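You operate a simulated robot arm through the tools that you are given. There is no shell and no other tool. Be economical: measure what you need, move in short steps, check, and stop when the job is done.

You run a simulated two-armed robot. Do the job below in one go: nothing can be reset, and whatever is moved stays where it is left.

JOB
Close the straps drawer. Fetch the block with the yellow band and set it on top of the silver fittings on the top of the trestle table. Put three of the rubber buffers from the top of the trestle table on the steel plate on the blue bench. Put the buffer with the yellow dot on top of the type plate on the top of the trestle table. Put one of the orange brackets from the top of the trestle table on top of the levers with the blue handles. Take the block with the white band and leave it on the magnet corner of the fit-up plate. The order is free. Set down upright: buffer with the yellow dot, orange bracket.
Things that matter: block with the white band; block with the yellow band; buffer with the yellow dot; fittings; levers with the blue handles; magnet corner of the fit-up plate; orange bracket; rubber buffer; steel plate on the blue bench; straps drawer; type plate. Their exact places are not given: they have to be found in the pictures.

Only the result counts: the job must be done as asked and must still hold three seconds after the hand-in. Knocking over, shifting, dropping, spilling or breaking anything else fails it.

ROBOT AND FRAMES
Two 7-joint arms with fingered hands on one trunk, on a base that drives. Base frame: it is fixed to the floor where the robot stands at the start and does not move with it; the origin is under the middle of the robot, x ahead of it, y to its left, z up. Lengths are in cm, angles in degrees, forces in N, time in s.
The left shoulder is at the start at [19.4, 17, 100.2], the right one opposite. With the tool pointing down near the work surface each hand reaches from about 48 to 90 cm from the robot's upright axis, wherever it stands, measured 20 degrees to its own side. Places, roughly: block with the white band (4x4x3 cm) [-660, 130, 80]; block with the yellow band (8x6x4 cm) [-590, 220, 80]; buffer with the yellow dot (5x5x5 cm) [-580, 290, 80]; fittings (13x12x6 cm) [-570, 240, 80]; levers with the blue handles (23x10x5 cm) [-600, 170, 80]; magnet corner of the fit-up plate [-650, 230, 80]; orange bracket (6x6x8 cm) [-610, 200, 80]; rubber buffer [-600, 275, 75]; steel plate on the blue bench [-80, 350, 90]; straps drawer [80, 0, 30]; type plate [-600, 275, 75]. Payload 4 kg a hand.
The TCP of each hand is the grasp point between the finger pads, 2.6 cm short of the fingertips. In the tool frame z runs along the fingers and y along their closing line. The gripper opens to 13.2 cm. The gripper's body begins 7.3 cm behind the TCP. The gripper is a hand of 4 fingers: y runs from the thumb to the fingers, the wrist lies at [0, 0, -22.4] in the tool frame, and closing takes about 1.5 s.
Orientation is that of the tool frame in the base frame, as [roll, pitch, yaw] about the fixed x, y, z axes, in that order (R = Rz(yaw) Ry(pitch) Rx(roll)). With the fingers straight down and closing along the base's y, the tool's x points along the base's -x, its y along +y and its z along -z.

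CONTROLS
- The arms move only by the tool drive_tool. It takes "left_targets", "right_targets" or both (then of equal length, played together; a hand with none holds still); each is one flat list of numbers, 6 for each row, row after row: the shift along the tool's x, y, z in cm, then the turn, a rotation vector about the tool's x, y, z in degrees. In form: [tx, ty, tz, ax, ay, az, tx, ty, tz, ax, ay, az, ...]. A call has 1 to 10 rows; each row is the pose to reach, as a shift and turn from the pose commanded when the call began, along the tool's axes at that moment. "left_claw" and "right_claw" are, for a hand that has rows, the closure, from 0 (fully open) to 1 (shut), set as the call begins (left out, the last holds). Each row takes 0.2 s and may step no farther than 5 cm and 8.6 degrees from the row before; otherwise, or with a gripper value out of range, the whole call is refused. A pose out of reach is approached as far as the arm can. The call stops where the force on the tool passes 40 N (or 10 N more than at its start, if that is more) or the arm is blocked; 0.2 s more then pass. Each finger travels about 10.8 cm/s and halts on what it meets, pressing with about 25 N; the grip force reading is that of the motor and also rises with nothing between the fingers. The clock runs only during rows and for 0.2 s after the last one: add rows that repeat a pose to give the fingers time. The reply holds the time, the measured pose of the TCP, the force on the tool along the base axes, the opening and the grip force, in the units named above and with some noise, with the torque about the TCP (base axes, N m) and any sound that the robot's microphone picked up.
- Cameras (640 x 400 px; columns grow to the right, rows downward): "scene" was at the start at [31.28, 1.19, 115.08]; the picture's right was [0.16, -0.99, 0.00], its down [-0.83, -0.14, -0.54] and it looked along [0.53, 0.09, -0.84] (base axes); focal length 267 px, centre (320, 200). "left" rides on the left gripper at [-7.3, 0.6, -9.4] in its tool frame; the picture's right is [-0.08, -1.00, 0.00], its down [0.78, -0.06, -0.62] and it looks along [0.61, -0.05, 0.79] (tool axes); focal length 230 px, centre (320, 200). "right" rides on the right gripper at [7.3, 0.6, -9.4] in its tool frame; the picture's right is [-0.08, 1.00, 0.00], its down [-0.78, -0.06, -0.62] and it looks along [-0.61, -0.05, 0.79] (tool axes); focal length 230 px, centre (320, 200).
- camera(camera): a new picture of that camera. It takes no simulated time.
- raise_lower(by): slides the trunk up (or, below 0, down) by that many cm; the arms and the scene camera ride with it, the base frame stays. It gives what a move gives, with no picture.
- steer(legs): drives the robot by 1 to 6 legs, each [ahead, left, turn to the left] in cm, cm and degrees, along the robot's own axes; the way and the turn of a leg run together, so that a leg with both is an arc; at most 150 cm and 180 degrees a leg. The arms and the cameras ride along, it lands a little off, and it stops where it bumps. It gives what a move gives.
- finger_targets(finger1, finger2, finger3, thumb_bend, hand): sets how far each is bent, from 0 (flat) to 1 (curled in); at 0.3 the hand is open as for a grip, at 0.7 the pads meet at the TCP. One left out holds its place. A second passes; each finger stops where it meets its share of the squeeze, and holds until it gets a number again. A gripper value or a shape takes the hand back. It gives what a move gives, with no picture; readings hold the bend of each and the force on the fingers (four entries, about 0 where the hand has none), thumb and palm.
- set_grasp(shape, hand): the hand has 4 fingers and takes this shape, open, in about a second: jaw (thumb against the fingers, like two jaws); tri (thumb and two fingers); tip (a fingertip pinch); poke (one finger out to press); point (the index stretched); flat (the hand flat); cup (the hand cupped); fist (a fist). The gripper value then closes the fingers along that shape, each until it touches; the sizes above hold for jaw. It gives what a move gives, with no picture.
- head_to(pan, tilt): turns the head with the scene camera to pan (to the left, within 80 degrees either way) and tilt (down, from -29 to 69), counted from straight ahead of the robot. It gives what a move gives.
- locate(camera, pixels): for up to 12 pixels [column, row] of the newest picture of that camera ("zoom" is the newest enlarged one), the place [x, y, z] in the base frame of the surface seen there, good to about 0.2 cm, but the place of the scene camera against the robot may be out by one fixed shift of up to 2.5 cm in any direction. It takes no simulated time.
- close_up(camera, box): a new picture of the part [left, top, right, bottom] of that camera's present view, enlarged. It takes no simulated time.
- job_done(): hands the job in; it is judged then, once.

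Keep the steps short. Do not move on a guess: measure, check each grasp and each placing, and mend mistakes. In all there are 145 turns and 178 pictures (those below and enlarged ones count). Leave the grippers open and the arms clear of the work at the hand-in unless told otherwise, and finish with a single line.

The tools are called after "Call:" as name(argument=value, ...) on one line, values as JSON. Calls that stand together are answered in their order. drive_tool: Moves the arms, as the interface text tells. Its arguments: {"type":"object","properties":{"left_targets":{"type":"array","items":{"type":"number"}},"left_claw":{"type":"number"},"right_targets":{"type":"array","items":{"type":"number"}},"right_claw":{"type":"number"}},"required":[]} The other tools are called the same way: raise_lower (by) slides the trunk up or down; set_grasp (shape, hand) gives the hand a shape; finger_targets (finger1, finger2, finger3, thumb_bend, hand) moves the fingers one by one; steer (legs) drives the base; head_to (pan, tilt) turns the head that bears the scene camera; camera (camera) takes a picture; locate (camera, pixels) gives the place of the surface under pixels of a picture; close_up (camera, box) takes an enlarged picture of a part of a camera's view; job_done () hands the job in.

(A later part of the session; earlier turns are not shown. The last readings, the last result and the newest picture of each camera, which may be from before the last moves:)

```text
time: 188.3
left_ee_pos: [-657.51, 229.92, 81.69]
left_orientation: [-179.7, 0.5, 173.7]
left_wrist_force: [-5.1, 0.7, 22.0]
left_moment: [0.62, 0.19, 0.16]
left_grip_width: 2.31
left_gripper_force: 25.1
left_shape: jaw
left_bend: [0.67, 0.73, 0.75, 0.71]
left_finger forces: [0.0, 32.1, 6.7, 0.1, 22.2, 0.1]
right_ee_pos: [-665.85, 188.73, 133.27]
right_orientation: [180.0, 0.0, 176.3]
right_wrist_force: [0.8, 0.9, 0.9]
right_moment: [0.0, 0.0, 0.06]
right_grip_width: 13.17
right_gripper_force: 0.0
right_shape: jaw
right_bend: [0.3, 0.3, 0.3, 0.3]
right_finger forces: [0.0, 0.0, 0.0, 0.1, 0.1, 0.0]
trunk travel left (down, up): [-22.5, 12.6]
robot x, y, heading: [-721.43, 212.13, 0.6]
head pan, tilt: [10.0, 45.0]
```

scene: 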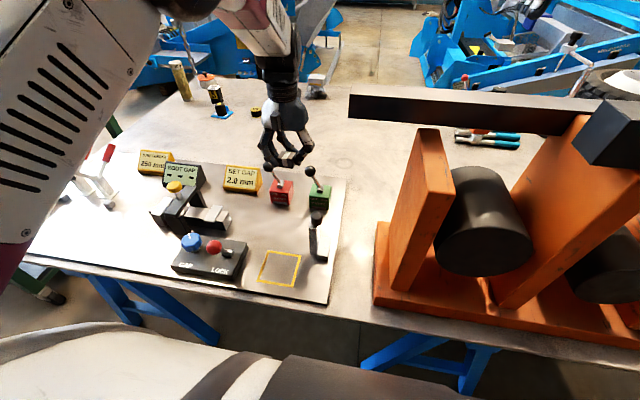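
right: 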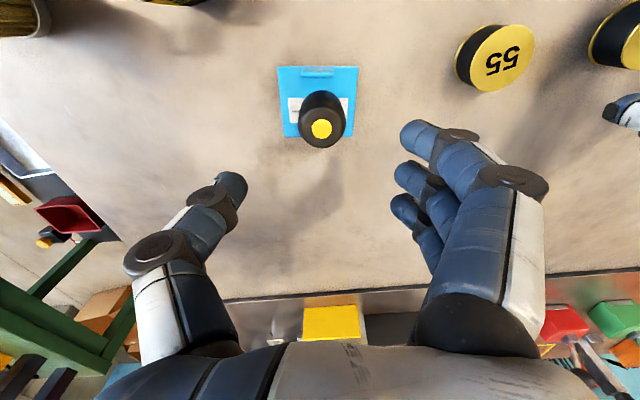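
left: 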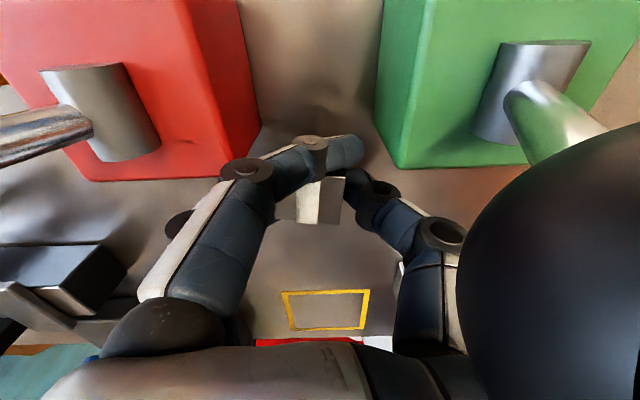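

Firm contact. I ease off and open slightly.

Call:
drive_tool(left_targets=[0, 0, -0.3, 0, 0, 0, 0, 0, -0.3, 0, 0, 0, 0, 0, -0.3, 0, 0, 0], left_claw=0.6)

Call:
camera(camera="left")

```text
time: 189.1
left_ee_pos: [-657.56, 229.9, 81.66]
left_orientation: [-179.7, 0.1, 173.6]
left_wrist_force: [0.4, -2.5, 7.0]
left_moment: [0.16, -0.02, -0.01]
left_grip_width: 5.06
left_gripper_force: 0.1
left_shape: jaw
left_bend: [0.74, 0.74, 0.74, 0.7]
left_finger forces: [2.3, 2.4, 2.5, 0.0, 0.1, 0.0]
right_ee_pos: [-665.61, 188.69, 133.01]
right_orientation: [179.9, -0.1, 176.2]
right_wrist_force: [0.4, 0.1, -0.1]
right_moment: [0.01, -0.01, -0.03]
right_grip_width: 13.17
right_gripper_force: 0.1
right_shape: jaw
right_bend: [0.3, 0.3, 0.3, 0.3]
right_finger forces: [0.1, 0.0, 0.0, 0.0, 0.1, 0.0]
trunk travel left (down, up): [-22.5, 12.6]
robot x, y, heading: [-721.47, 211.51, 0.3]
head pan, tilt: [10.0, 45.0]
```

```text
80 pictures are left
```

left: 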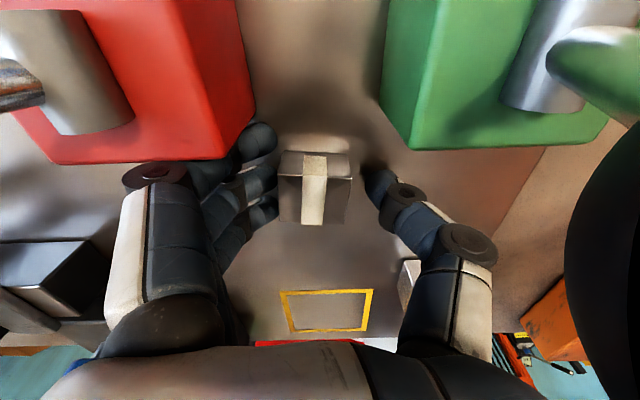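

The block is free and stands flat, with the white band up. The fingertips lightly touch the plate, so I lift straight up while moving slightly away from the red magnet.

Call:
drive_tool(left_targets=[0.1, 0, -0.8, 0, 0, 0, 0.4, 0, -2.5, 0, 0, 0, 0.6, 0, -5, 0, 0, 0, 0.8, 0, -9, 0, 0, 0, 1, 0, -13, 0, 0, 0, 1, 0, -17, 0, 0, 0])

Call:
camera(camera="left")

Call:
close_up(camera="scene", box=[220, 140, 360, 300])

```text
time: 190.5
left_ee_pos: [-658.45, 229.92, 98.78]
left_orientation: [-179.7, 0.1, 173.6]
left_wrist_force: [1.0, -0.3, -0.9]
left_moment: [0.0, -0.01, 0.01]
left_grip_width: 5.2
left_gripper_force: 0.0
left_shape: jaw
left_bend: [0.73, 0.73, 0.73, 0.7]
left_finger forces: [0.0, 0.0, 0.1, 0.0, 0.0, 0.0]
right_ee_pos: [-665.65, 188.68, 133.01]
right_orientation: [179.9, -0.1, 176.3]
right_wrist_force: [0.1, -0.7, 0.5]
right_moment: [0.0, -0.01, -0.01]
right_grip_width: 13.19
right_gripper_force: 0.0
right_shape: jaw
right_bend: [0.3, 0.3, 0.3, 0.3]
right_finger forces: [0.0, 0.0, 0.0, 0.0, 0.0, 0.0]
trunk travel left (down, up): [-22.5, 12.6]
robot x, y, heading: [-721.89, 212.01, 0.7]
head pan, tilt: [10.0, 45.0]
```

```text
79 pictures are left
```

left: 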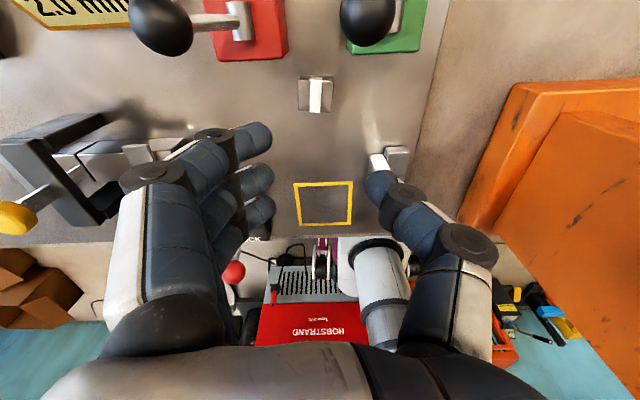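

```text
2.50 times, centred on (290, 220) of scene
```

zoom: 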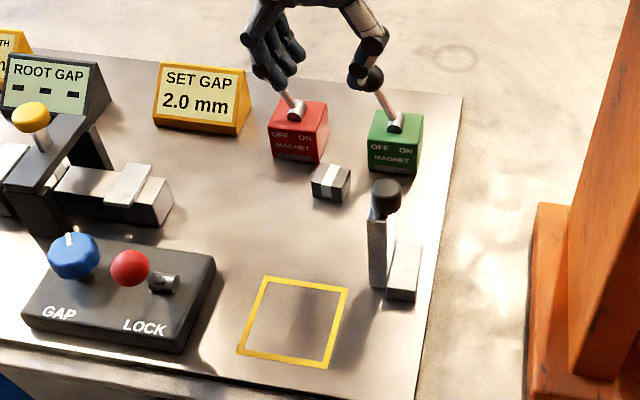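

The block stands between and just behind the magnets, and they are undisturbed. I verify its place.

Call:
locate(camera="left", pixels=[[302, 80], [330, 80], [303, 105], [328, 108], [316, 93], [250, 58], [285, 55], [350, 52]])

```text
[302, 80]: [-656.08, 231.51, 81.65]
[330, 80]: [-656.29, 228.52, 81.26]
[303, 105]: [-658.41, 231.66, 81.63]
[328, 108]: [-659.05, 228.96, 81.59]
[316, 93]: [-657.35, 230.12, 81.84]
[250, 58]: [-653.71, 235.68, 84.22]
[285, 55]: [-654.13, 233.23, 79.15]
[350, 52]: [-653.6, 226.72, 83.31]
```

The block's centre is at (−657.5, 230.1). To bring it more clearly into the magnet corner, I push it about 3 cm forward into the wide gap with the closed fingers. First I move behind it.

Call:
drive_tool(left_targets=[3.5, -0.4, 0, 0, 0, 0, 7.3, -0.8, 0, 0, 0, 0, 7.3, -0.8, 4, 0, 0, 0, 7.3, -0.8, 8, 0, 0, 0, 7.3, -0.8, 12, 0, 0, 0, 7.3, -0.8, 15, 0, 0, 0, 7.3, -0.8, 16.4, 0, 0, 0, 7.3, -0.8, 16.4, 0, 0, 0], left_claw=1)

Call:
camera(camera="left")

Call:
close_up(camera="scene", box=[220, 140, 360, 300])

```text
time: 192.3
left_ee_pos: [-665.8, 229.86, 82.45]
left_orientation: [-179.7, 0.1, 173.6]
left_wrist_force: [-0.7, -0.6, -0.4]
left_moment: [0.02, -0.01, 0.02]
left_grip_width: 0.0
left_gripper_force: 25.0
left_shape: jaw
left_bend: [0.68, 0.59, 0.68, 0.66]
left_finger forces: [0.0, 0.0, 0.0, 0.0, 0.0, 0.0]
right_ee_pos: [-665.54, 188.77, 133.08]
right_orientation: [179.8, -0.1, 176.3]
right_wrist_force: [0.8, 0.2, 0.1]
right_moment: [-0.04, -0.01, -0.01]
right_grip_width: 13.18
right_gripper_force: 0.0
right_shape: jaw
right_bend: [0.3, 0.3, 0.3, 0.3]
right_finger forces: [0.1, 0.0, 0.1, 0.0, 0.1, 0.1]
trunk travel left (down, up): [-22.5, 12.6]
robot x, y, heading: [-721.42, 211.5, 0.3]
head pan, tilt: [10.0, 45.0]
```

```text
77 pictures are left
```

left: 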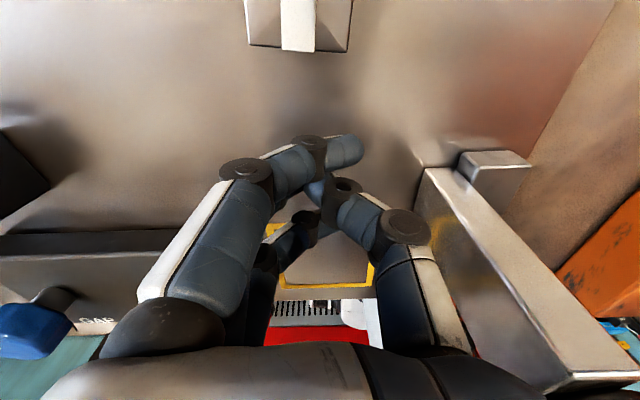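

```text
2.50 times, centred on (290, 220) of scene
```

zoom: 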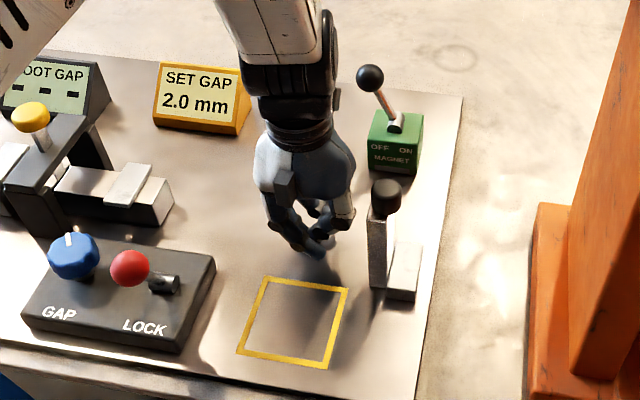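

I'm clear of the toggle clamp and lined up behind the block. I push forward slowly.

Call:
drive_tool(left_targets=[-1.5, 0.17, 0, 0, 0, 0, -2.8, 0.3, 0, 0, 0, 0, -3.5, 0.39, 0, 0, 0, 0, -4.1, 0.45, 0, 0, 0, 0, -4.7, 0.52, 0, 0, 0, 0, -5.3, 0.58, 0, 0, 0, 0])

Call:
camera(camera="left")

Call:
locate(camera="left", pixels=[[300, 90], [300, 105], [300, 120], [250, 100], [340, 100]])

```text
time: 193.7
left_ee_pos: [-660.42, 229.91, 82.25]
left_orientation: [-179.7, 0.0, 173.6]
left_wrist_force: [-1.7, 0.0, 1.0]
left_moment: [0.0, -0.02, 0.02]
left_grip_width: 0.0
left_gripper_force: 24.9
left_shape: jaw
left_bend: [0.68, 0.59, 0.68, 0.66]
left_finger forces: [1.5, 0.0, 0.0, 0.1, 0.0, 0.0]
right_ee_pos: [-665.41, 188.78, 133.06]
right_orientation: [179.9, -0.1, 176.2]
right_wrist_force: [-0.2, -0.7, 0.3]
right_moment: [0.0, 0.05, -0.03]
right_grip_width: 13.19
right_gripper_force: 0.0
right_shape: jaw
right_bend: [0.3, 0.3, 0.3, 0.3]
right_finger forces: [0.1, 0.0, 0.0, 0.0, 0.0, 0.0]
trunk travel left (down, up): [-22.5, 12.6]
robot x, y, heading: [-721.41, 211.77, 0.6]
head pan, tilt: [10.0, 45.0]
```

```text
75 pictures are left
```

left: 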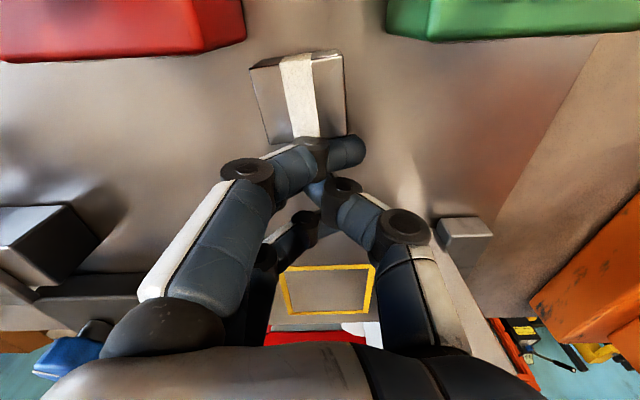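

```text
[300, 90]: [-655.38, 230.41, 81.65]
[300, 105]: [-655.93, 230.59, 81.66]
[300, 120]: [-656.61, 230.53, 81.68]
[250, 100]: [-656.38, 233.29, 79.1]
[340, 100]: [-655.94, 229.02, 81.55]
```

It slides nicely (centre −655.5). I push 1.4 cm more.

Call:
drive_tool(left_targets=[-0.5, 0.03, 0, 0, 0, 0, -1, 0.03, 0, 0, 0, 0, -1.4, 0.03, 0, 0, 0, 0])

Call:
camera(camera="left")

Call:
locate(camera="left", pixels=[[300, 90], [300, 75], [300, 120], [262, 90], [340, 90]])

```text
time: 194.5
left_ee_pos: [-659.04, 229.84, 82.49]
left_orientation: [-179.6, 0.1, 173.7]
left_wrist_force: [-0.5, -0.5, 0.8]
left_moment: [0.0, 0.01, -0.03]
left_grip_width: 0.0
left_gripper_force: 24.9
left_shape: jaw
left_bend: [0.68, 0.59, 0.68, 0.66]
left_finger forces: [0.9, 0.0, 0.0, 0.0, 0.0, 0.0]
right_ee_pos: [-665.51, 188.77, 133.08]
right_orientation: [179.9, -0.1, 176.4]
right_wrist_force: [-0.3, -0.1, 0.9]
right_moment: [0.01, 0.0, -0.01]
right_grip_width: 13.19
right_gripper_force: 0.0
right_shape: jaw
right_bend: [0.3, 0.3, 0.3, 0.3]
right_finger forces: [0.0, 0.1, 0.0, 0.1, 0.0, 0.0]
trunk travel left (down, up): [-22.5, 12.6]
robot x, y, heading: [-721.45, 211.56, 0.4]
head pan, tilt: [10.0, 45.0]
```

```text
74 pictures are left
```

left: 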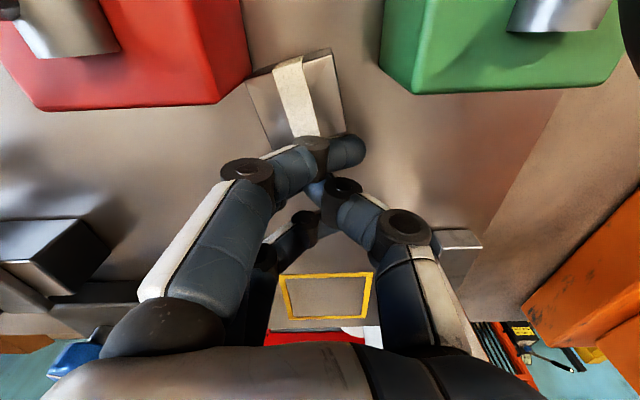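

```text
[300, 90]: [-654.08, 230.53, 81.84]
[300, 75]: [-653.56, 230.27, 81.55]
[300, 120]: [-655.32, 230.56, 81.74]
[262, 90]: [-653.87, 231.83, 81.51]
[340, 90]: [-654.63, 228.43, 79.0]
```

The block is now at about (−654, 230.5), snug at the magnets without touching them. I withdraw back and up.

Call:
drive_tool(left_targets=[1.5, 0, 0, 0, 0, 0, 3, 0, -1, 0, 0, 0, 3, 0, -5, 0, 0, 0, 3, 0, -9, 0, 0, 0, 3, 0, -13, 0, 0, 0, 3, 0, -17, 0, 0, 0, 3, 0, -21, 0, 0, 0])

Call:
raise_lower(by=12.5)

Call:
drive_tool(left_targets=[0, 0, -4.5, 0, 0, 0, 0, 0, -9, 0, 0, 0, 0, 0, -13.5, 0, 0, 0, 0, 0, -17, 0, 0, 0, 0, 0, -17, 0, 0, 0], left_claw=0)

Call:
camera(camera="scene")

```text
time: 196.1
left_ee_pos: [-662.25, 230.28, 103.32]
left_orientation: [-179.8, 0.1, 173.7]
left_wrist_force: [-0.2, -0.2, -0.7]
left_moment: [0.01, -0.01, -0.02]
left_grip_width: 0.0
left_gripper_force: 24.9
left_shape: jaw
left_bend: [0.68, 0.59, 0.68, 0.66]
left_finger forces: [0.1, 0.1, 0.0, 0.0, 0.0, 0.0]
right_ee_pos: [-665.56, 188.74, 133.05]
right_orientation: [179.9, -0.1, 176.4]
right_wrist_force: [0.0, 0.4, -0.2]
right_moment: [0.01, -0.02, 0.0]
right_grip_width: 13.19
right_gripper_force: 0.0
right_shape: jaw
right_bend: [0.3, 0.3, 0.3, 0.3]
right_finger forces: [0.0, 0.0, 0.0, 0.0, 0.0, 0.1]
trunk travel left (down, up): [-22.5, 12.6]
robot x, y, heading: [-721.74, 211.63, 0.6]
head pan, tilt: [10.0, 45.0]
```

```text
time: 197.6
left_ee_pos: [-662.09, 230.34, 115.77]
left_orientation: [-179.7, 0.1, 173.8]
left_wrist_force: [0.1, 0.1, 0.0]
left_moment: [0.0, 0.01, -0.01]
left_grip_width: 0.01
left_gripper_force: 24.1
left_shape: jaw
left_bend: [0.68, 0.59, 0.68, 0.66]
left_finger forces: [0.1, 0.1, 0.0, 0.0, 0.1, 0.0]
right_ee_pos: [-665.6, 188.79, 145.43]
right_orientation: [180.0, -0.1, 176.4]
right_wrist_force: [0.7, 0.0, -1.9]
right_moment: [0.01, -0.02, 0.02]
right_grip_width: 13.19
right_gripper_force: 0.2
right_shape: jaw
right_bend: [0.3, 0.3, 0.3, 0.3]
right_finger forces: [0.0, 0.0, 0.0, 0.0, 0.0, 0.0]
trunk travel left (down, up): [-35.0, 0.1]
robot x, y, heading: [-721.41, 211.93, 0.8]
head pan, tilt: [10.0, 45.0]
```

```text
time: 198.8
left_ee_pos: [-662.09, 230.43, 132.44]
left_orientation: [-179.7, 0.1, 173.7]
left_wrist_force: [0.5, 0.3, -0.3]
left_moment: [0.03, 0.0, -0.03]
left_grip_width: 13.21
left_gripper_force: 0.0
left_shape: jaw
left_bend: [0.3, 0.3, 0.3, 0.3]
left_finger forces: [0.0, 0.1, 0.0, 0.0, 0.1, 0.1]
right_ee_pos: [-665.36, 188.8, 145.59]
right_orientation: [-179.9, 0.1, 176.3]
right_wrist_force: [0.1, 0.3, 0.2]
right_moment: [-0.02, 0.0, 0.0]
right_grip_width: 13.18
right_gripper_force: 0.0
right_shape: jaw
right_bend: [0.3, 0.3, 0.3, 0.3]
right_finger forces: [0.0, 0.0, 0.1, 0.0, 0.0, 0.0]
trunk travel left (down, up): [-35.0, 0.1]
robot x, y, heading: [-721.88, 211.78, 0.6]
head pan, tilt: [10.0, 45.0]
```

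```text
73 pictures are left
```

scene: 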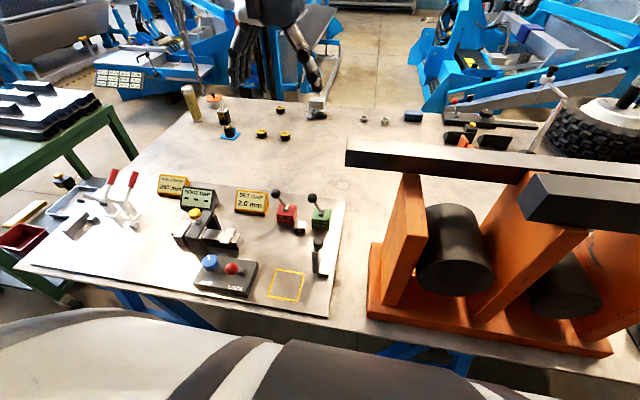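

All is in order here. I go back around: strafe right past the press, drive forward beside the table's left end, then turn round.

Call:
steer(legs=[[-8, 0, -0.6], [0, -120, 0]])

Call:
steer(legs=[[0, -124, 0], [125, 0, 0], [0, 0, 90], [0, 0, 90]])

```text
time: 205.5
left_ee_pos: [-671.28, 109.66, 132.49]
left_orientation: [-179.6, 0.1, 171.5]
left_wrist_force: [0.0, 0.5, -0.2]
left_moment: [0.02, 0.03, 0.02]
left_grip_width: 13.2
left_gripper_force: 0.0
left_shape: jaw
left_bend: [0.3, 0.3, 0.3, 0.3]
left_finger forces: [0.0, 0.1, 0.0, 0.0, 0.0, 0.0]
right_ee_pos: [-676.17, 68.2, 145.45]
right_orientation: [180.0, -0.1, 174.2]
right_wrist_force: [0.1, 0.3, 0.3]
right_moment: [0.01, 0.03, 0.01]
right_grip_width: 13.17
right_gripper_force: 0.1
right_shape: jaw
right_bend: [0.3, 0.3, 0.3, 0.3]
right_finger forces: [0.1, 0.1, 0.0, 0.1, 0.0, 0.0]
trunk travel left (down, up): [-35.0, 0.1]
robot x, y, heading: [-731.28, 93.38, -1.9]
head pan, tilt: [10.0, 45.0]
```

```text
time: 211.4
left_ee_pos: [-676.02, -12.91, 132.45]
left_orientation: [-179.0, 0.2, 170.3]
left_wrist_force: [0.0, 0.8, 0.4]
left_moment: [-0.02, 0.0, 0.01]
left_grip_width: 13.19
left_gripper_force: 0.1
left_shape: jaw
left_bend: [0.3, 0.3, 0.3, 0.3]
left_finger forces: [0.0, 0.0, 0.0, 0.0, 0.0, 0.0]
right_ee_pos: [-682.11, -53.39, 145.79]
right_orientation: [-178.7, 0.0, 173.5]
right_wrist_force: [-0.6, 2.7, 0.0]
right_moment: [0.12, -0.04, -0.02]
right_grip_width: 13.15
right_gripper_force: 0.0
right_shape: jaw
right_bend: [0.3, 0.3, 0.3, 0.31]
right_finger forces: [0.0, 0.0, 0.1, 0.1, 3.5, 0.0]
trunk travel left (down, up): [-35.0, 0.1]
robot x, y, heading: [-736.59, -28.69, -2.8]
head pan, tilt: [10.0, 45.0]
stopped in leg 1: the robot was blocked; the commanded pose is now the measured one
```

The right thumb touched something at about (−682, −60). I look before moving on.

Call:
camera(camera="right")

Call:
head_to(pan=-40, tilt=20)

Call:
camera(camera="scene")

```text
72 pictures are left
```

right: 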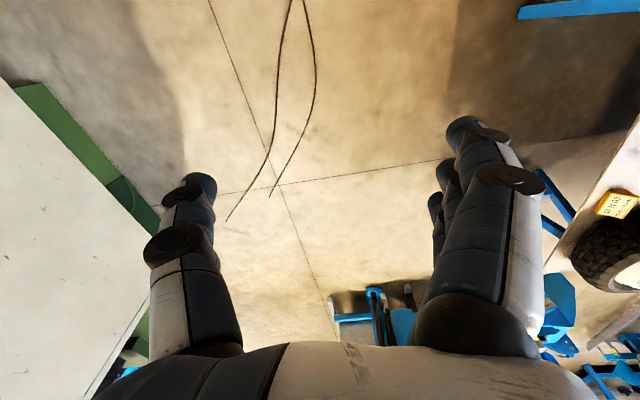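

```text
time: 212.6
left_ee_pos: [-676.01, -12.84, 132.28]
left_orientation: [-179.1, 0.3, 170.1]
left_wrist_force: [-0.1, 0.9, 0.0]
left_moment: [-0.03, 0.02, 0.01]
left_grip_width: 13.18
left_gripper_force: 0.1
left_shape: jaw
left_bend: [0.3, 0.3, 0.3, 0.3]
left_finger forces: [0.0, 0.0, 0.0, 0.0, 0.1, 0.1]
right_ee_pos: [-681.84, -53.47, 145.84]
right_orientation: [-178.9, 0.0, 173.3]
right_wrist_force: [0.8, 6.3, 2.4]
right_moment: [-0.1, 0.0, 0.01]
right_grip_width: 13.14
right_gripper_force: 0.1
right_shape: jaw
right_bend: [0.3, 0.3, 0.3, 0.32]
right_finger forces: [0.0, 0.0, 0.0, 0.0, 6.0, 0.0]
trunk travel left (down, up): [-35.0, 0.1]
robot x, y, heading: [-736.27, -29.04, -2.9]
head pan, tilt: [-40.0, 20.0]
```

```text
71 pictures are left
```

scene: 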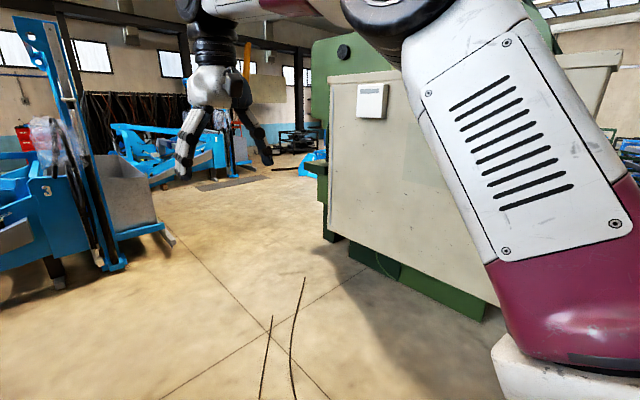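

Two thin dark lines run across the floor. I measure whether they stand up in the air, and what is near the thumb.

Call:
locate(camera="right", pixels=[[230, 218], [262, 150], [282, 60], [272, 192], [313, 90], [305, 20], [100, 250], [60, 180], [150, 210], [120, 330]])

Call:
locate(camera="scene", pixels=[[303, 280], [290, 350], [270, 320], [262, 390], [420, 200], [335, 200], [380, 55], [590, 90]])

```text
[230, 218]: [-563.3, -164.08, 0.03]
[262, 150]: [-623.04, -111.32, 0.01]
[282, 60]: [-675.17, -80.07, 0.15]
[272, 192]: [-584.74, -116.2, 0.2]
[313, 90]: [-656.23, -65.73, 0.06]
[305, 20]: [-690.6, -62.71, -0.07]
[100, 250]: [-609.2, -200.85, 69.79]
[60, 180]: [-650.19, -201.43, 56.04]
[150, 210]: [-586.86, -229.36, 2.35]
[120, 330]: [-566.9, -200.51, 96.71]
```

```text
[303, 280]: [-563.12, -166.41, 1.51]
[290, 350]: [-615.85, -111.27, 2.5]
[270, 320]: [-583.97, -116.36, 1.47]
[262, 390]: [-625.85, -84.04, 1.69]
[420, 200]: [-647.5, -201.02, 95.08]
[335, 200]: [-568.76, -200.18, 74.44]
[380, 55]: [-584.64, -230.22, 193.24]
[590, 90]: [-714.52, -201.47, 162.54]
```

The lines are just floor marks. I look closely at the right hand itself.

Call:
close_up(camera="scene", box=[140, 0, 340, 200])

Call:
head_to(pan=-65, tilt=10)

Call:
camera(camera="scene")

```text
2.00 times, centred on (240, 100) of scene
```

zoom: 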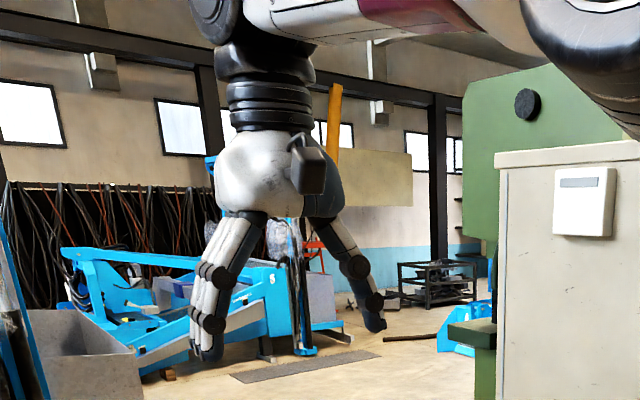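

```text
time: 213.5
left_ee_pos: [-676.05, -12.97, 132.26]
left_orientation: [-179.0, 0.3, 170.2]
left_wrist_force: [0.4, 0.0, 0.2]
left_moment: [0.01, -0.02, 0.01]
left_grip_width: 13.21
left_gripper_force: 0.0
left_shape: jaw
left_bend: [0.3, 0.3, 0.3, 0.3]
left_finger forces: [0.0, 0.0, 0.0, 0.1, 0.1, 0.0]
right_ee_pos: [-681.87, -53.33, 145.96]
right_orientation: [-178.8, 0.0, 173.3]
right_wrist_force: [0.7, 6.0, 2.0]
right_moment: [-0.06, 0.04, -0.04]
right_grip_width: 13.14
right_gripper_force: 0.0
right_shape: jaw
right_bend: [0.3, 0.3, 0.3, 0.32]
right_finger forces: [0.2, 0.1, 0.1, 0.1, 6.0, 0.1]
trunk travel left (down, up): [-35.0, 0.1]
robot x, y, heading: [-736.33, -29.16, -3.1]
head pan, tilt: [-65.0, 10.0]
```

```text
69 pictures are left
```

scene: 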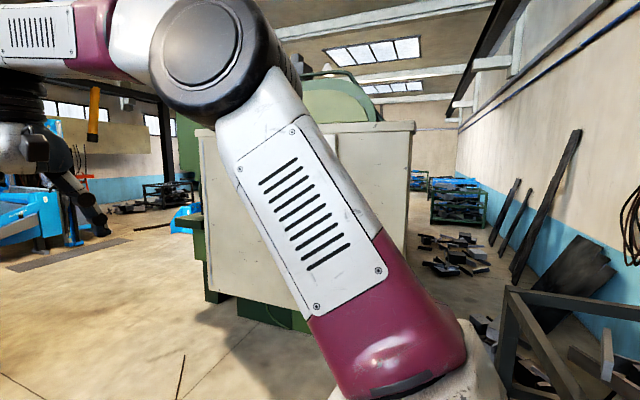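

A yellow bar hangs at (92,110) near the hand. I measure it and the hand.

Call:
locate(camera="scene", pixels=[[92, 100], [93, 130], [95, 90], [80, 195], [60, 185], [105, 230], [130, 120]])

Call:
close_up(camera="scene", box=[20, 60, 160, 260])

```text
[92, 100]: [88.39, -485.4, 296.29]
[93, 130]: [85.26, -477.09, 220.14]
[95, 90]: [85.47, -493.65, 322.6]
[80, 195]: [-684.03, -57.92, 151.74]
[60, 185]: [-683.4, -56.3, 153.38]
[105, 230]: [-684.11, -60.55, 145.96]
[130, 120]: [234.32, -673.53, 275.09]
```

```text
2.00 times, centred on (90, 160) of scene
```

zoom: 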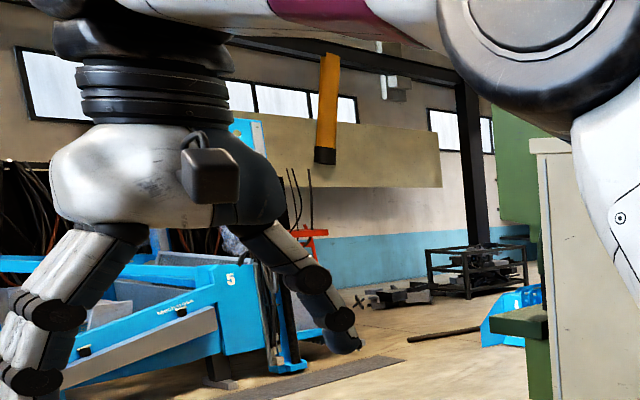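

Nothing visible is there, so it is probably the edge of some obstacle's bulk near y≈−61. I move back left 11 cm and straighten up, then drive forward along the same corridor as before. I turn left over the table's low end with the hands at z>130.

Call:
steer(legs=[[0, 11, 3], [125, 0, 0], [0, 0, 90], [0, 0, 89]])

```text
time: 228.1
left_ee_pos: [-673.13, -34.86, 132.48]
left_orientation: [-179.7, 0.1, -5.9]
left_wrist_force: [0.6, -0.3, 0.2]
left_moment: [-0.02, -0.06, 0.0]
left_grip_width: 13.19
left_gripper_force: 0.1
left_shape: jaw
left_bend: [0.3, 0.3, 0.3, 0.3]
left_finger forces: [0.0, 0.1, 0.0, 0.0, 0.1, 0.1]
right_ee_pos: [-670.09, 6.26, 145.54]
right_orientation: [-179.6, -0.2, -2.8]
right_wrist_force: [-0.8, 1.2, 0.7]
right_moment: [-0.03, -0.03, -0.04]
right_grip_width: 13.17
right_gripper_force: 0.1
right_shape: jaw
right_bend: [0.3, 0.3, 0.3, 0.3]
right_finger forces: [0.1, 0.0, 0.1, 0.0, 0.1, 0.1]
trunk travel left (down, up): [-35.0, 0.1]
robot x, y, heading: [-614.23, -15.69, -179.3]
head pan, tilt: [-65.0, 10.0]
```

Turned round. I back out to x≈−490 and strafe right to y≈240.

Call:
steer(legs=[[-122, 0, -0.7], [0, -130, 0], [0, -125, 0]])

Call:
head_to(pan=-5, tilt=40)

Call:
camera(camera="scene")

```text
time: 246.3
left_ee_pos: [-542.07, 221.66, 132.51]
left_orientation: [-179.7, 0.0, -8.7]
left_wrist_force: [-0.4, 0.9, -0.1]
left_moment: [0.03, -0.01, 0.0]
left_grip_width: 13.21
left_gripper_force: 0.0
left_shape: jaw
left_bend: [0.3, 0.3, 0.3, 0.3]
left_finger forces: [0.1, 0.0, 0.1, 0.0, 0.0, 0.0]
right_ee_pos: [-537.17, 262.52, 145.43]
right_orientation: [-179.6, -0.2, -5.6]
right_wrist_force: [-0.3, -0.5, -0.6]
right_moment: [0.0, -0.02, 0.01]
right_grip_width: 13.19
right_gripper_force: 0.0
right_shape: jaw
right_bend: [0.3, 0.3, 0.3, 0.3]
right_finger forces: [0.0, 0.0, 0.1, 0.1, 0.0, 0.0]
trunk travel left (down, up): [-35.0, 0.1]
robot x, y, heading: [-482.38, 237.81, 178.1]
head pan, tilt: [-65.0, 10.0]
```

```text
time: 247.6
left_ee_pos: [-542.09, 221.69, 132.53]
left_orientation: [-179.7, 0.1, -8.7]
left_wrist_force: [-0.1, 0.1, 0.7]
left_moment: [0.0, -0.02, 0.02]
left_grip_width: 13.19
left_gripper_force: 0.1
left_shape: jaw
left_bend: [0.3, 0.3, 0.3, 0.3]
left_finger forces: [0.0, 0.0, 0.0, 0.1, 0.0, 0.0]
right_ee_pos: [-537.1, 262.58, 145.54]
right_orientation: [-179.6, -0.1, -5.6]
right_wrist_force: [-0.5, 0.6, -0.1]
right_moment: [0.02, 0.01, 0.0]
right_grip_width: 13.2
right_gripper_force: 0.1
right_shape: jaw
right_bend: [0.3, 0.3, 0.3, 0.3]
right_finger forces: [0.1, 0.0, 0.0, 0.0, 0.0, 0.0]
trunk travel left (down, up): [-35.0, 0.1]
robot x, y, heading: [-482.19, 237.48, 178.0]
head pan, tilt: [-5.0, 40.0]
```

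```text
67 pictures are left
```

scene: 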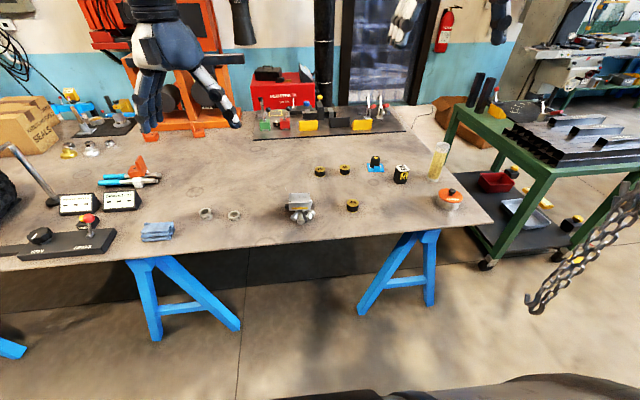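

The table looks right: bracket, dotted buffer and yellow-band block are all in place. Now the rubber buffers. I drive up to take the "55" with the right hand first.

Call:
steer(legs=[[54, -6, 2]])

Call:
raise_lower(by=-17)

Call:
camera(camera="right")

```text
time: 250.8
left_ee_pos: [-595.55, 224.99, 132.57]
left_orientation: [-179.7, 0.0, -5.9]
left_wrist_force: [-0.1, -0.8, 0.5]
left_moment: [0.01, -0.03, 0.0]
left_grip_width: 13.18
left_gripper_force: 0.2
left_shape: jaw
left_bend: [0.3, 0.3, 0.3, 0.3]
left_finger forces: [0.0, 0.1, 0.0, 0.0, 0.0, 0.0]
right_ee_pos: [-592.7, 266.06, 145.43]
right_orientation: [-179.6, -0.1, -2.9]
right_wrist_force: [-0.6, -0.3, 1.0]
right_moment: [0.05, -0.01, 0.01]
right_grip_width: 13.19
right_gripper_force: 0.0
right_shape: jaw
right_bend: [0.3, 0.3, 0.3, 0.3]
right_finger forces: [0.0, 0.0, 0.0, 0.0, 0.0, 0.1]
trunk travel left (down, up): [-35.0, 0.1]
robot x, y, heading: [-536.6, 244.16, -178.9]
head pan, tilt: [-5.0, 40.0]
```

```text
time: 252.7
left_ee_pos: [-595.46, 225.08, 115.48]
left_orientation: [-179.7, 0.2, -5.8]
left_wrist_force: [-1.2, 0.0, -0.2]
left_moment: [0.02, 0.01, -0.03]
left_grip_width: 13.18
left_gripper_force: 0.1
left_shape: jaw
left_bend: [0.3, 0.3, 0.3, 0.3]
left_finger forces: [0.0, 0.1, 0.1, 0.0, 0.0, 0.0]
right_ee_pos: [-592.6, 266.06, 128.63]
right_orientation: [-179.6, 0.0, -2.8]
right_wrist_force: [-0.7, 0.0, -0.3]
right_moment: [-0.03, -0.01, -0.02]
right_grip_width: 13.22
right_gripper_force: 0.0
right_shape: jaw
right_bend: [0.3, 0.3, 0.3, 0.3]
right_finger forces: [0.1, 0.0, 0.0, 0.0, 0.0, 0.0]
trunk travel left (down, up): [-18.0, 17.1]
robot x, y, heading: [-536.7, 243.71, -178.8]
head pan, tilt: [-5.0, 40.0]
```

```text
66 pictures are left
```

right: 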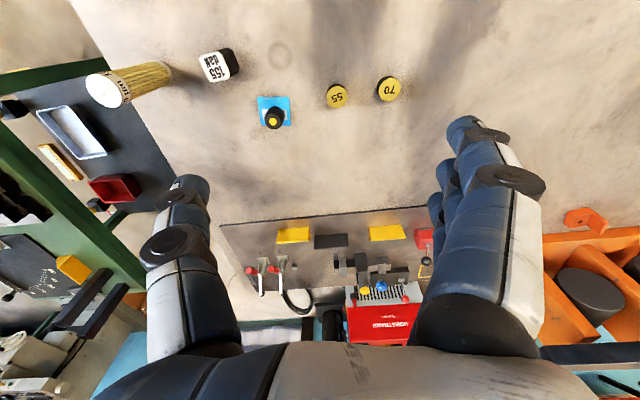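

I measure the "55" (337,96) and "70" (388,90).

Call:
locate(camera="right", pixels=[[337, 97], [328, 92], [346, 92], [337, 104], [338, 87], [388, 91], [379, 88], [398, 86], [389, 98], [273, 121]])

Call:
close_up(camera="right", box=[300, 60, 430, 130])

```text
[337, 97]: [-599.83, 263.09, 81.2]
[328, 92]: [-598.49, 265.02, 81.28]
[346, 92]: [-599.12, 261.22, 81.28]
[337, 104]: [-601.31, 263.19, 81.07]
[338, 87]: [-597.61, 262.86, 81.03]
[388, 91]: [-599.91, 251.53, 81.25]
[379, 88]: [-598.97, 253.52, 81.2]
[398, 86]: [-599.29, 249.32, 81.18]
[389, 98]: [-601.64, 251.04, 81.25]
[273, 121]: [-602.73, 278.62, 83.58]
```

```text
4.92 times, centred on (365, 95) of right
```

zoom: 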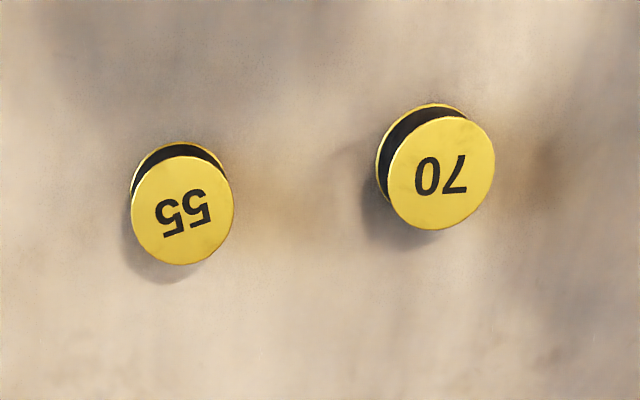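

Centres: "55" (−599.8, 263.1), "70" (−599.6, 251.2), tops 81.2. I bring the right hand down over the "55".

Call:
drive_tool(right_targets=[-1, 0.4, 4.5, 0, 0, 0, -2, 0.8, 9, 0, 0, 0, -3, 1.3, 13.5, 0, 0, 0, -4, 1.7, 18, 0, 0, 0, -5, 2.2, 22.5, 0, 0, 0, -6, 2.8, 27, 0, 0, 0, -7, 3.3, 31.5, 0, 0, 0, -7.05, 3.35, 36, 0, 0, 0, -7.05, 3.35, 38, 0, 0, 0, -7.05, 3.35, 38, 0, 0, 0], right_claw=0.4)

Call:
camera(camera="right")

Call:
locate(camera="right", pixels=[[320, 120], [320, 135], [320, 150], [300, 135], [340, 135]])

```text
time: 254.9
left_ee_pos: [-595.51, 225.09, 115.44]
left_orientation: [-179.7, 0.0, -5.9]
left_wrist_force: [0.6, -0.6, 0.9]
left_moment: [0.0, 0.0, 0.01]
left_grip_width: 13.2
left_gripper_force: 0.1
left_shape: jaw
left_bend: [0.3, 0.3, 0.3, 0.3]
left_finger forces: [0.0, 0.0, 0.0, 0.0, 0.0, 0.1]
right_ee_pos: [-599.68, 263.43, 90.44]
right_orientation: [-179.6, -0.1, -2.9]
right_wrist_force: [-0.5, -0.3, 0.6]
right_moment: [-0.02, 0.02, 0.01]
right_grip_width: 7.99
right_gripper_force: 0.1
right_shape: jaw
right_bend: [0.71, 0.71, 0.71, 0.7]
right_finger forces: [0.0, 0.0, 0.1, 0.0, 0.1, 0.1]
trunk travel left (down, up): [-18.0, 17.1]
robot x, y, heading: [-536.37, 244.01, -178.9]
head pan, tilt: [-5.0, 40.0]
```

```text
64 pictures are left
```

right: 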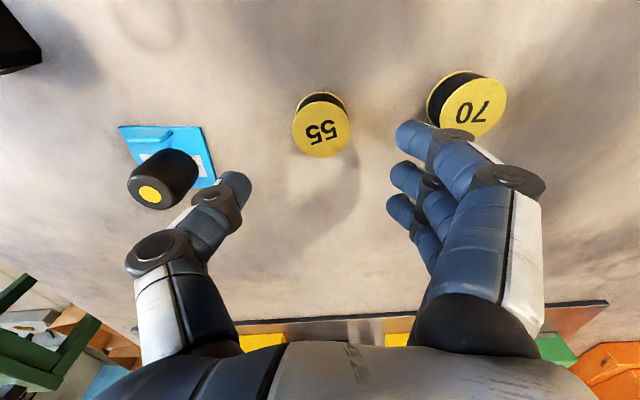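

```text
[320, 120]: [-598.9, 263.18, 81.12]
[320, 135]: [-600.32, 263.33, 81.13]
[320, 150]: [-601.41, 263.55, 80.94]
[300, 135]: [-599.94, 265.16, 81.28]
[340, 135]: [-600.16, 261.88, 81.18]
```

Aligned. I descend, grip and lift.

Call:
drive_tool(right_targets=[-0.2, 0, 4, 0, 0, 0, -0.2, 0, 8, 0, 0, 0, -0.2, 0, 9.4, 0, 0, 0, -0.2, 0, 9.4, 0, 0, 0])

Call:
drive_tool(right_targets=[0, 0, 0, 0, 0, 0, 0, 0, 0, 0, 0, 0, 0, 0, 0, 0, 0, 0, 0, 0, 0, 0, 0, 0, 0, 0, 0, 0, 0, 0, 0, 0, -4, 0, 0, 0, 0, 0, -8, 0, 0, 0, 0, 0, -8, 0, 0, 0], right_claw=1)

Call:
camera(camera="right")

```text
time: 255.9
left_ee_pos: [-595.7, 225.02, 115.37]
left_orientation: [-179.8, 0.1, -5.8]
left_wrist_force: [-0.2, -0.4, -0.2]
left_moment: [0.0, 0.0, 0.0]
left_grip_width: 13.2
left_gripper_force: 0.1
left_shape: jaw
left_bend: [0.3, 0.3, 0.3, 0.3]
left_finger forces: [0.0, 0.0, 0.1, 0.0, 0.1, 0.0]
right_ee_pos: [-599.78, 263.38, 81.09]
right_orientation: [-179.6, -0.1, -2.8]
right_wrist_force: [0.1, -0.6, 0.1]
right_moment: [-0.03, -0.02, 0.02]
right_grip_width: 7.99
right_gripper_force: 0.1
right_shape: jaw
right_bend: [0.71, 0.71, 0.71, 0.7]
right_finger forces: [0.0, 0.0, 0.0, 0.1, 0.0, 0.0]
trunk travel left (down, up): [-18.0, 17.1]
robot x, y, heading: [-536.68, 243.6, -178.7]
head pan, tilt: [-5.0, 40.0]
```

```text
time: 257.7
left_ee_pos: [-595.78, 225.09, 115.41]
left_orientation: [-179.7, 0.0, -5.8]
left_wrist_force: [0.2, 0.4, -0.2]
left_moment: [-0.01, -0.01, 0.0]
left_grip_width: 13.21
left_gripper_force: 0.0
left_shape: jaw
left_bend: [0.3, 0.3, 0.3, 0.3]
left_finger forces: [0.1, 0.1, 0.1, 0.1, 0.1, 0.1]
right_ee_pos: [-599.99, 263.37, 89.23]
right_orientation: [-179.7, -0.2, -2.9]
right_wrist_force: [-0.3, 0.1, -1.4]
right_moment: [-0.01, -0.02, 0.02]
right_grip_width: 3.48
right_gripper_force: 24.7
right_shape: jaw
right_bend: [0.73, 0.74, 0.73, 0.7]
right_finger forces: [6.9, 7.6, 7.1, 0.0, 22.4, 0.0]
trunk travel left (down, up): [-18.0, 17.1]
robot x, y, heading: [-536.68, 244.57, -178.9]
head pan, tilt: [-5.0, 40.0]
```

```text
63 pictures are left
```

right: 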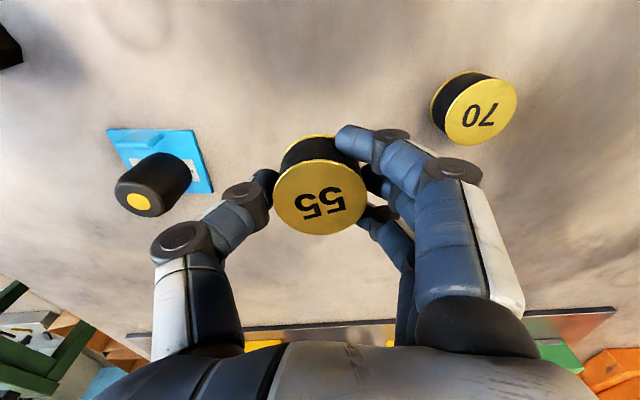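

The "55" is held level. I raise it and shift the robot right 26 cm so that the left hand comes over the "70".

Call:
drive_tool(right_targets=[0, 0, -4.5, 0, 0, 0, 0, 0, -9, 0, 0, 0, 0, 0, -13.5, 0, 0, 0, 0, 0, -18, 0, 0, 0, 0, 0, -22.5, 0, 0, 0, 0, 0, -26, 0, 0, 0])

Call:
steer(legs=[[0, -26, -1]])

Call:
camera(camera="left")

```text
time: 259.1
left_ee_pos: [-595.71, 224.98, 115.47]
left_orientation: [-179.6, 0.1, -5.9]
left_wrist_force: [-0.3, -0.8, 0.4]
left_moment: [-0.02, -0.01, 0.0]
left_grip_width: 13.19
left_gripper_force: 0.0
left_shape: jaw
left_bend: [0.3, 0.3, 0.3, 0.3]
left_finger forces: [0.0, 0.1, 0.1, 0.1, 0.0, 0.0]
right_ee_pos: [-599.81, 263.26, 115.13]
right_orientation: [-179.6, -0.2, -3.0]
right_wrist_force: [0.0, 1.5, 0.0]
right_moment: [-0.01, 0.0, 0.02]
right_grip_width: 3.49
right_gripper_force: 24.9
right_shape: jaw
right_bend: [0.73, 0.74, 0.73, 0.7]
right_finger forces: [7.7, 7.7, 8.1, 0.0, 22.3, 0.1]
trunk travel left (down, up): [-18.0, 17.1]
robot x, y, heading: [-536.62, 244.02, -179.1]
head pan, tilt: [-5.0, 40.0]
```

```text
time: 260.9
left_ee_pos: [-596.3, 251.83, 115.44]
left_orientation: [-179.7, 0.1, -7.0]
left_wrist_force: [-0.9, 0.6, 0.7]
left_moment: [-0.04, -0.01, -0.01]
left_grip_width: 13.21
left_gripper_force: 0.0
left_shape: jaw
left_bend: [0.3, 0.3, 0.3, 0.3]
left_finger forces: [0.0, 0.0, 0.0, 0.1, 0.0, 0.0]
right_ee_pos: [-599.69, 290.16, 115.1]
right_orientation: [-179.7, -0.2, -4.1]
right_wrist_force: [0.0, 0.5, -1.2]
right_moment: [-0.03, 0.05, 0.03]
right_grip_width: 3.48
right_gripper_force: 25.1
right_shape: jaw
right_bend: [0.73, 0.74, 0.73, 0.7]
right_finger forces: [7.8, 7.7, 8.1, 0.0, 22.5, 0.1]
trunk travel left (down, up): [-18.0, 17.1]
robot x, y, heading: [-536.88, 268.91, 180.0]
head pan, tilt: [-5.0, 40.0]
```

```text
62 pictures are left
```

left: 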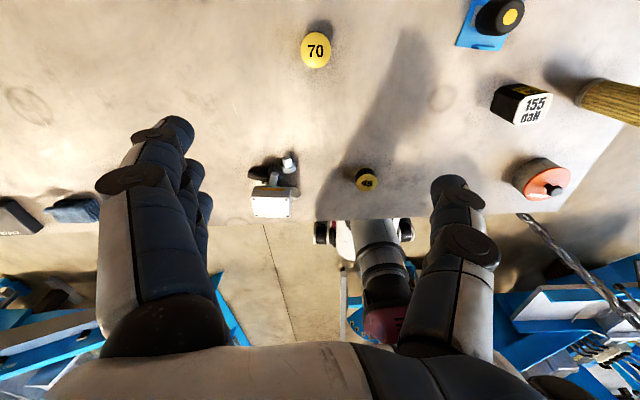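

The "70" is at (316,50). I lower the left hand above it.

Call:
drive_tool(left_targets=[-1, 0.3, 4.5, 0, 0, 0, -2, 0.6, 9, 0, 0, 0, -3.2, 1, 13.5, 0, 0, 0, -3.2, 1, 18, 0, 0, 0, -3.2, 1, 22.5, 0, 0, 0, -3.2, 1, 25, 0, 0, 0, -3.2, 1, 25, 0, 0, 0], left_claw=0.4)

Call:
camera(camera="left")

Call:
locate(camera="left", pixels=[[320, 120], [320, 135], [320, 105], [300, 120], [340, 120]])

```text
time: 262.5
left_ee_pos: [-599.62, 251.03, 90.42]
left_orientation: [-179.7, 0.2, -7.0]
left_wrist_force: [0.5, 0.3, 0.3]
left_moment: [0.01, 0.02, 0.01]
left_grip_width: 8.0
left_gripper_force: 0.0
left_shape: jaw
left_bend: [0.71, 0.71, 0.71, 0.7]
left_finger forces: [0.0, 0.1, 0.1, 0.0, 0.0, 0.0]
right_ee_pos: [-599.65, 290.01, 115.1]
right_orientation: [-179.6, -0.1, -4.0]
right_wrist_force: [0.2, -0.4, -1.6]
right_moment: [-0.01, 0.03, -0.04]
right_grip_width: 3.5
right_gripper_force: 25.0
right_shape: jaw
right_bend: [0.73, 0.74, 0.73, 0.7]
right_finger forces: [7.7, 7.7, 8.1, 0.0, 22.5, 0.0]
trunk travel left (down, up): [-18.0, 17.1]
robot x, y, heading: [-536.38, 269.51, 180.0]
head pan, tilt: [-5.0, 40.0]
```

```text
61 pictures are left
```

left: 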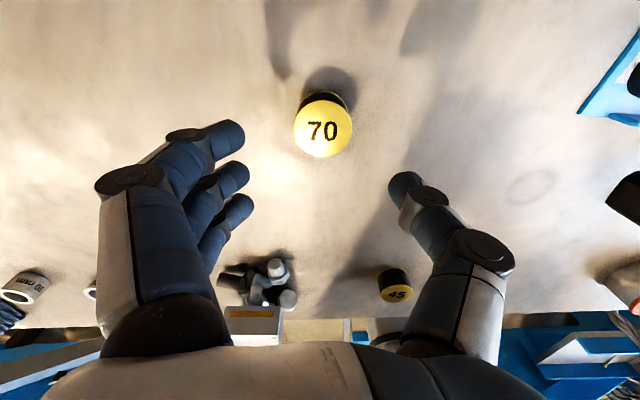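

```text
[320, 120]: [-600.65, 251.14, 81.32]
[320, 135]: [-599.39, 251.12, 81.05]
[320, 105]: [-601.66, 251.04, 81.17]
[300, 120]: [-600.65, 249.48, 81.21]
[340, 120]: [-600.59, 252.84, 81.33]
```

Aligned. I descend, grip and lift.

Call:
drive_tool(left_targets=[-0.2, -0.2, 4, 0, 0, 0, -0.3, -0.2, 8, 0, 0, 0, -0.3, -0.2, 9.3, 0, 0, 0, -0.3, -0.2, 9.3, 0, 0, 0])

Call:
drive_tool(left_targets=[0, 0, 0, 0, 0, 0, 0, 0, 0, 0, 0, 0, 0, 0, 0, 0, 0, 0, 0, 0, 0, 0, 0, 0, 0, 0, 0, 0, 0, 0, 0, 0, -4, 0, 0, 0, 0, 0, -8, 0, 0, 0, 0, 0, -12.5, 0, 0, 0, 0, 0, -17, 0, 0, 0, 0, 0, -21, 0, 0, 0], left_claw=1)

Call:
camera(camera="left")

```text
time: 263.5
left_ee_pos: [-600.03, 251.47, 80.89]
left_orientation: [-179.7, 0.1, -7.1]
left_wrist_force: [-0.3, 0.0, -0.6]
left_moment: [-0.02, 0.01, -0.01]
left_grip_width: 7.99
left_gripper_force: 0.2
left_shape: jaw
left_bend: [0.71, 0.71, 0.71, 0.7]
left_finger forces: [0.1, 0.0, 0.0, 0.0, 0.0, 0.1]
right_ee_pos: [-599.61, 290.13, 115.06]
right_orientation: [-179.6, -0.1, -4.0]
right_wrist_force: [-0.3, 0.0, -1.2]
right_moment: [0.01, 0.01, 0.0]
right_grip_width: 3.5
right_gripper_force: 24.6
right_shape: jaw
right_bend: [0.73, 0.74, 0.73, 0.7]
right_finger forces: [7.8, 7.8, 8.1, 0.0, 22.4, 0.0]
trunk travel left (down, up): [-18.0, 17.1]
robot x, y, heading: [-536.42, 269.46, 179.9]
head pan, tilt: [-5.0, 40.0]
```

```text
time: 265.7
left_ee_pos: [-599.74, 251.62, 102.2]
left_orientation: [-179.7, 0.1, -7.0]
left_wrist_force: [0.6, 0.1, -0.8]
left_moment: [0.0, 0.0, 0.02]
left_grip_width: 3.45
left_gripper_force: 24.6
left_shape: jaw
left_bend: [0.72, 0.73, 0.73, 0.7]
left_finger forces: [5.9, 7.9, 8.1, 0.1, 21.4, 0.1]
right_ee_pos: [-599.64, 290.06, 115.16]
right_orientation: [-179.5, 0.0, -4.0]
right_wrist_force: [-0.1, 0.3, -0.9]
right_moment: [-0.03, 0.05, 0.01]
right_grip_width: 3.45
right_gripper_force: 24.2
right_shape: jaw
right_bend: [0.73, 0.74, 0.73, 0.7]
right_finger forces: [7.7, 7.8, 8.1, 0.0, 22.5, 0.0]
trunk travel left (down, up): [-18.0, 17.1]
robot x, y, heading: [-537.19, 269.21, 179.8]
head pan, tilt: [-5.0, 40.0]
```

```text
60 pictures are left
```

left: 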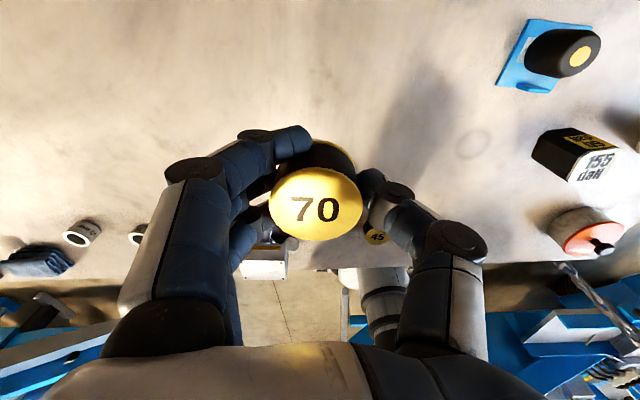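

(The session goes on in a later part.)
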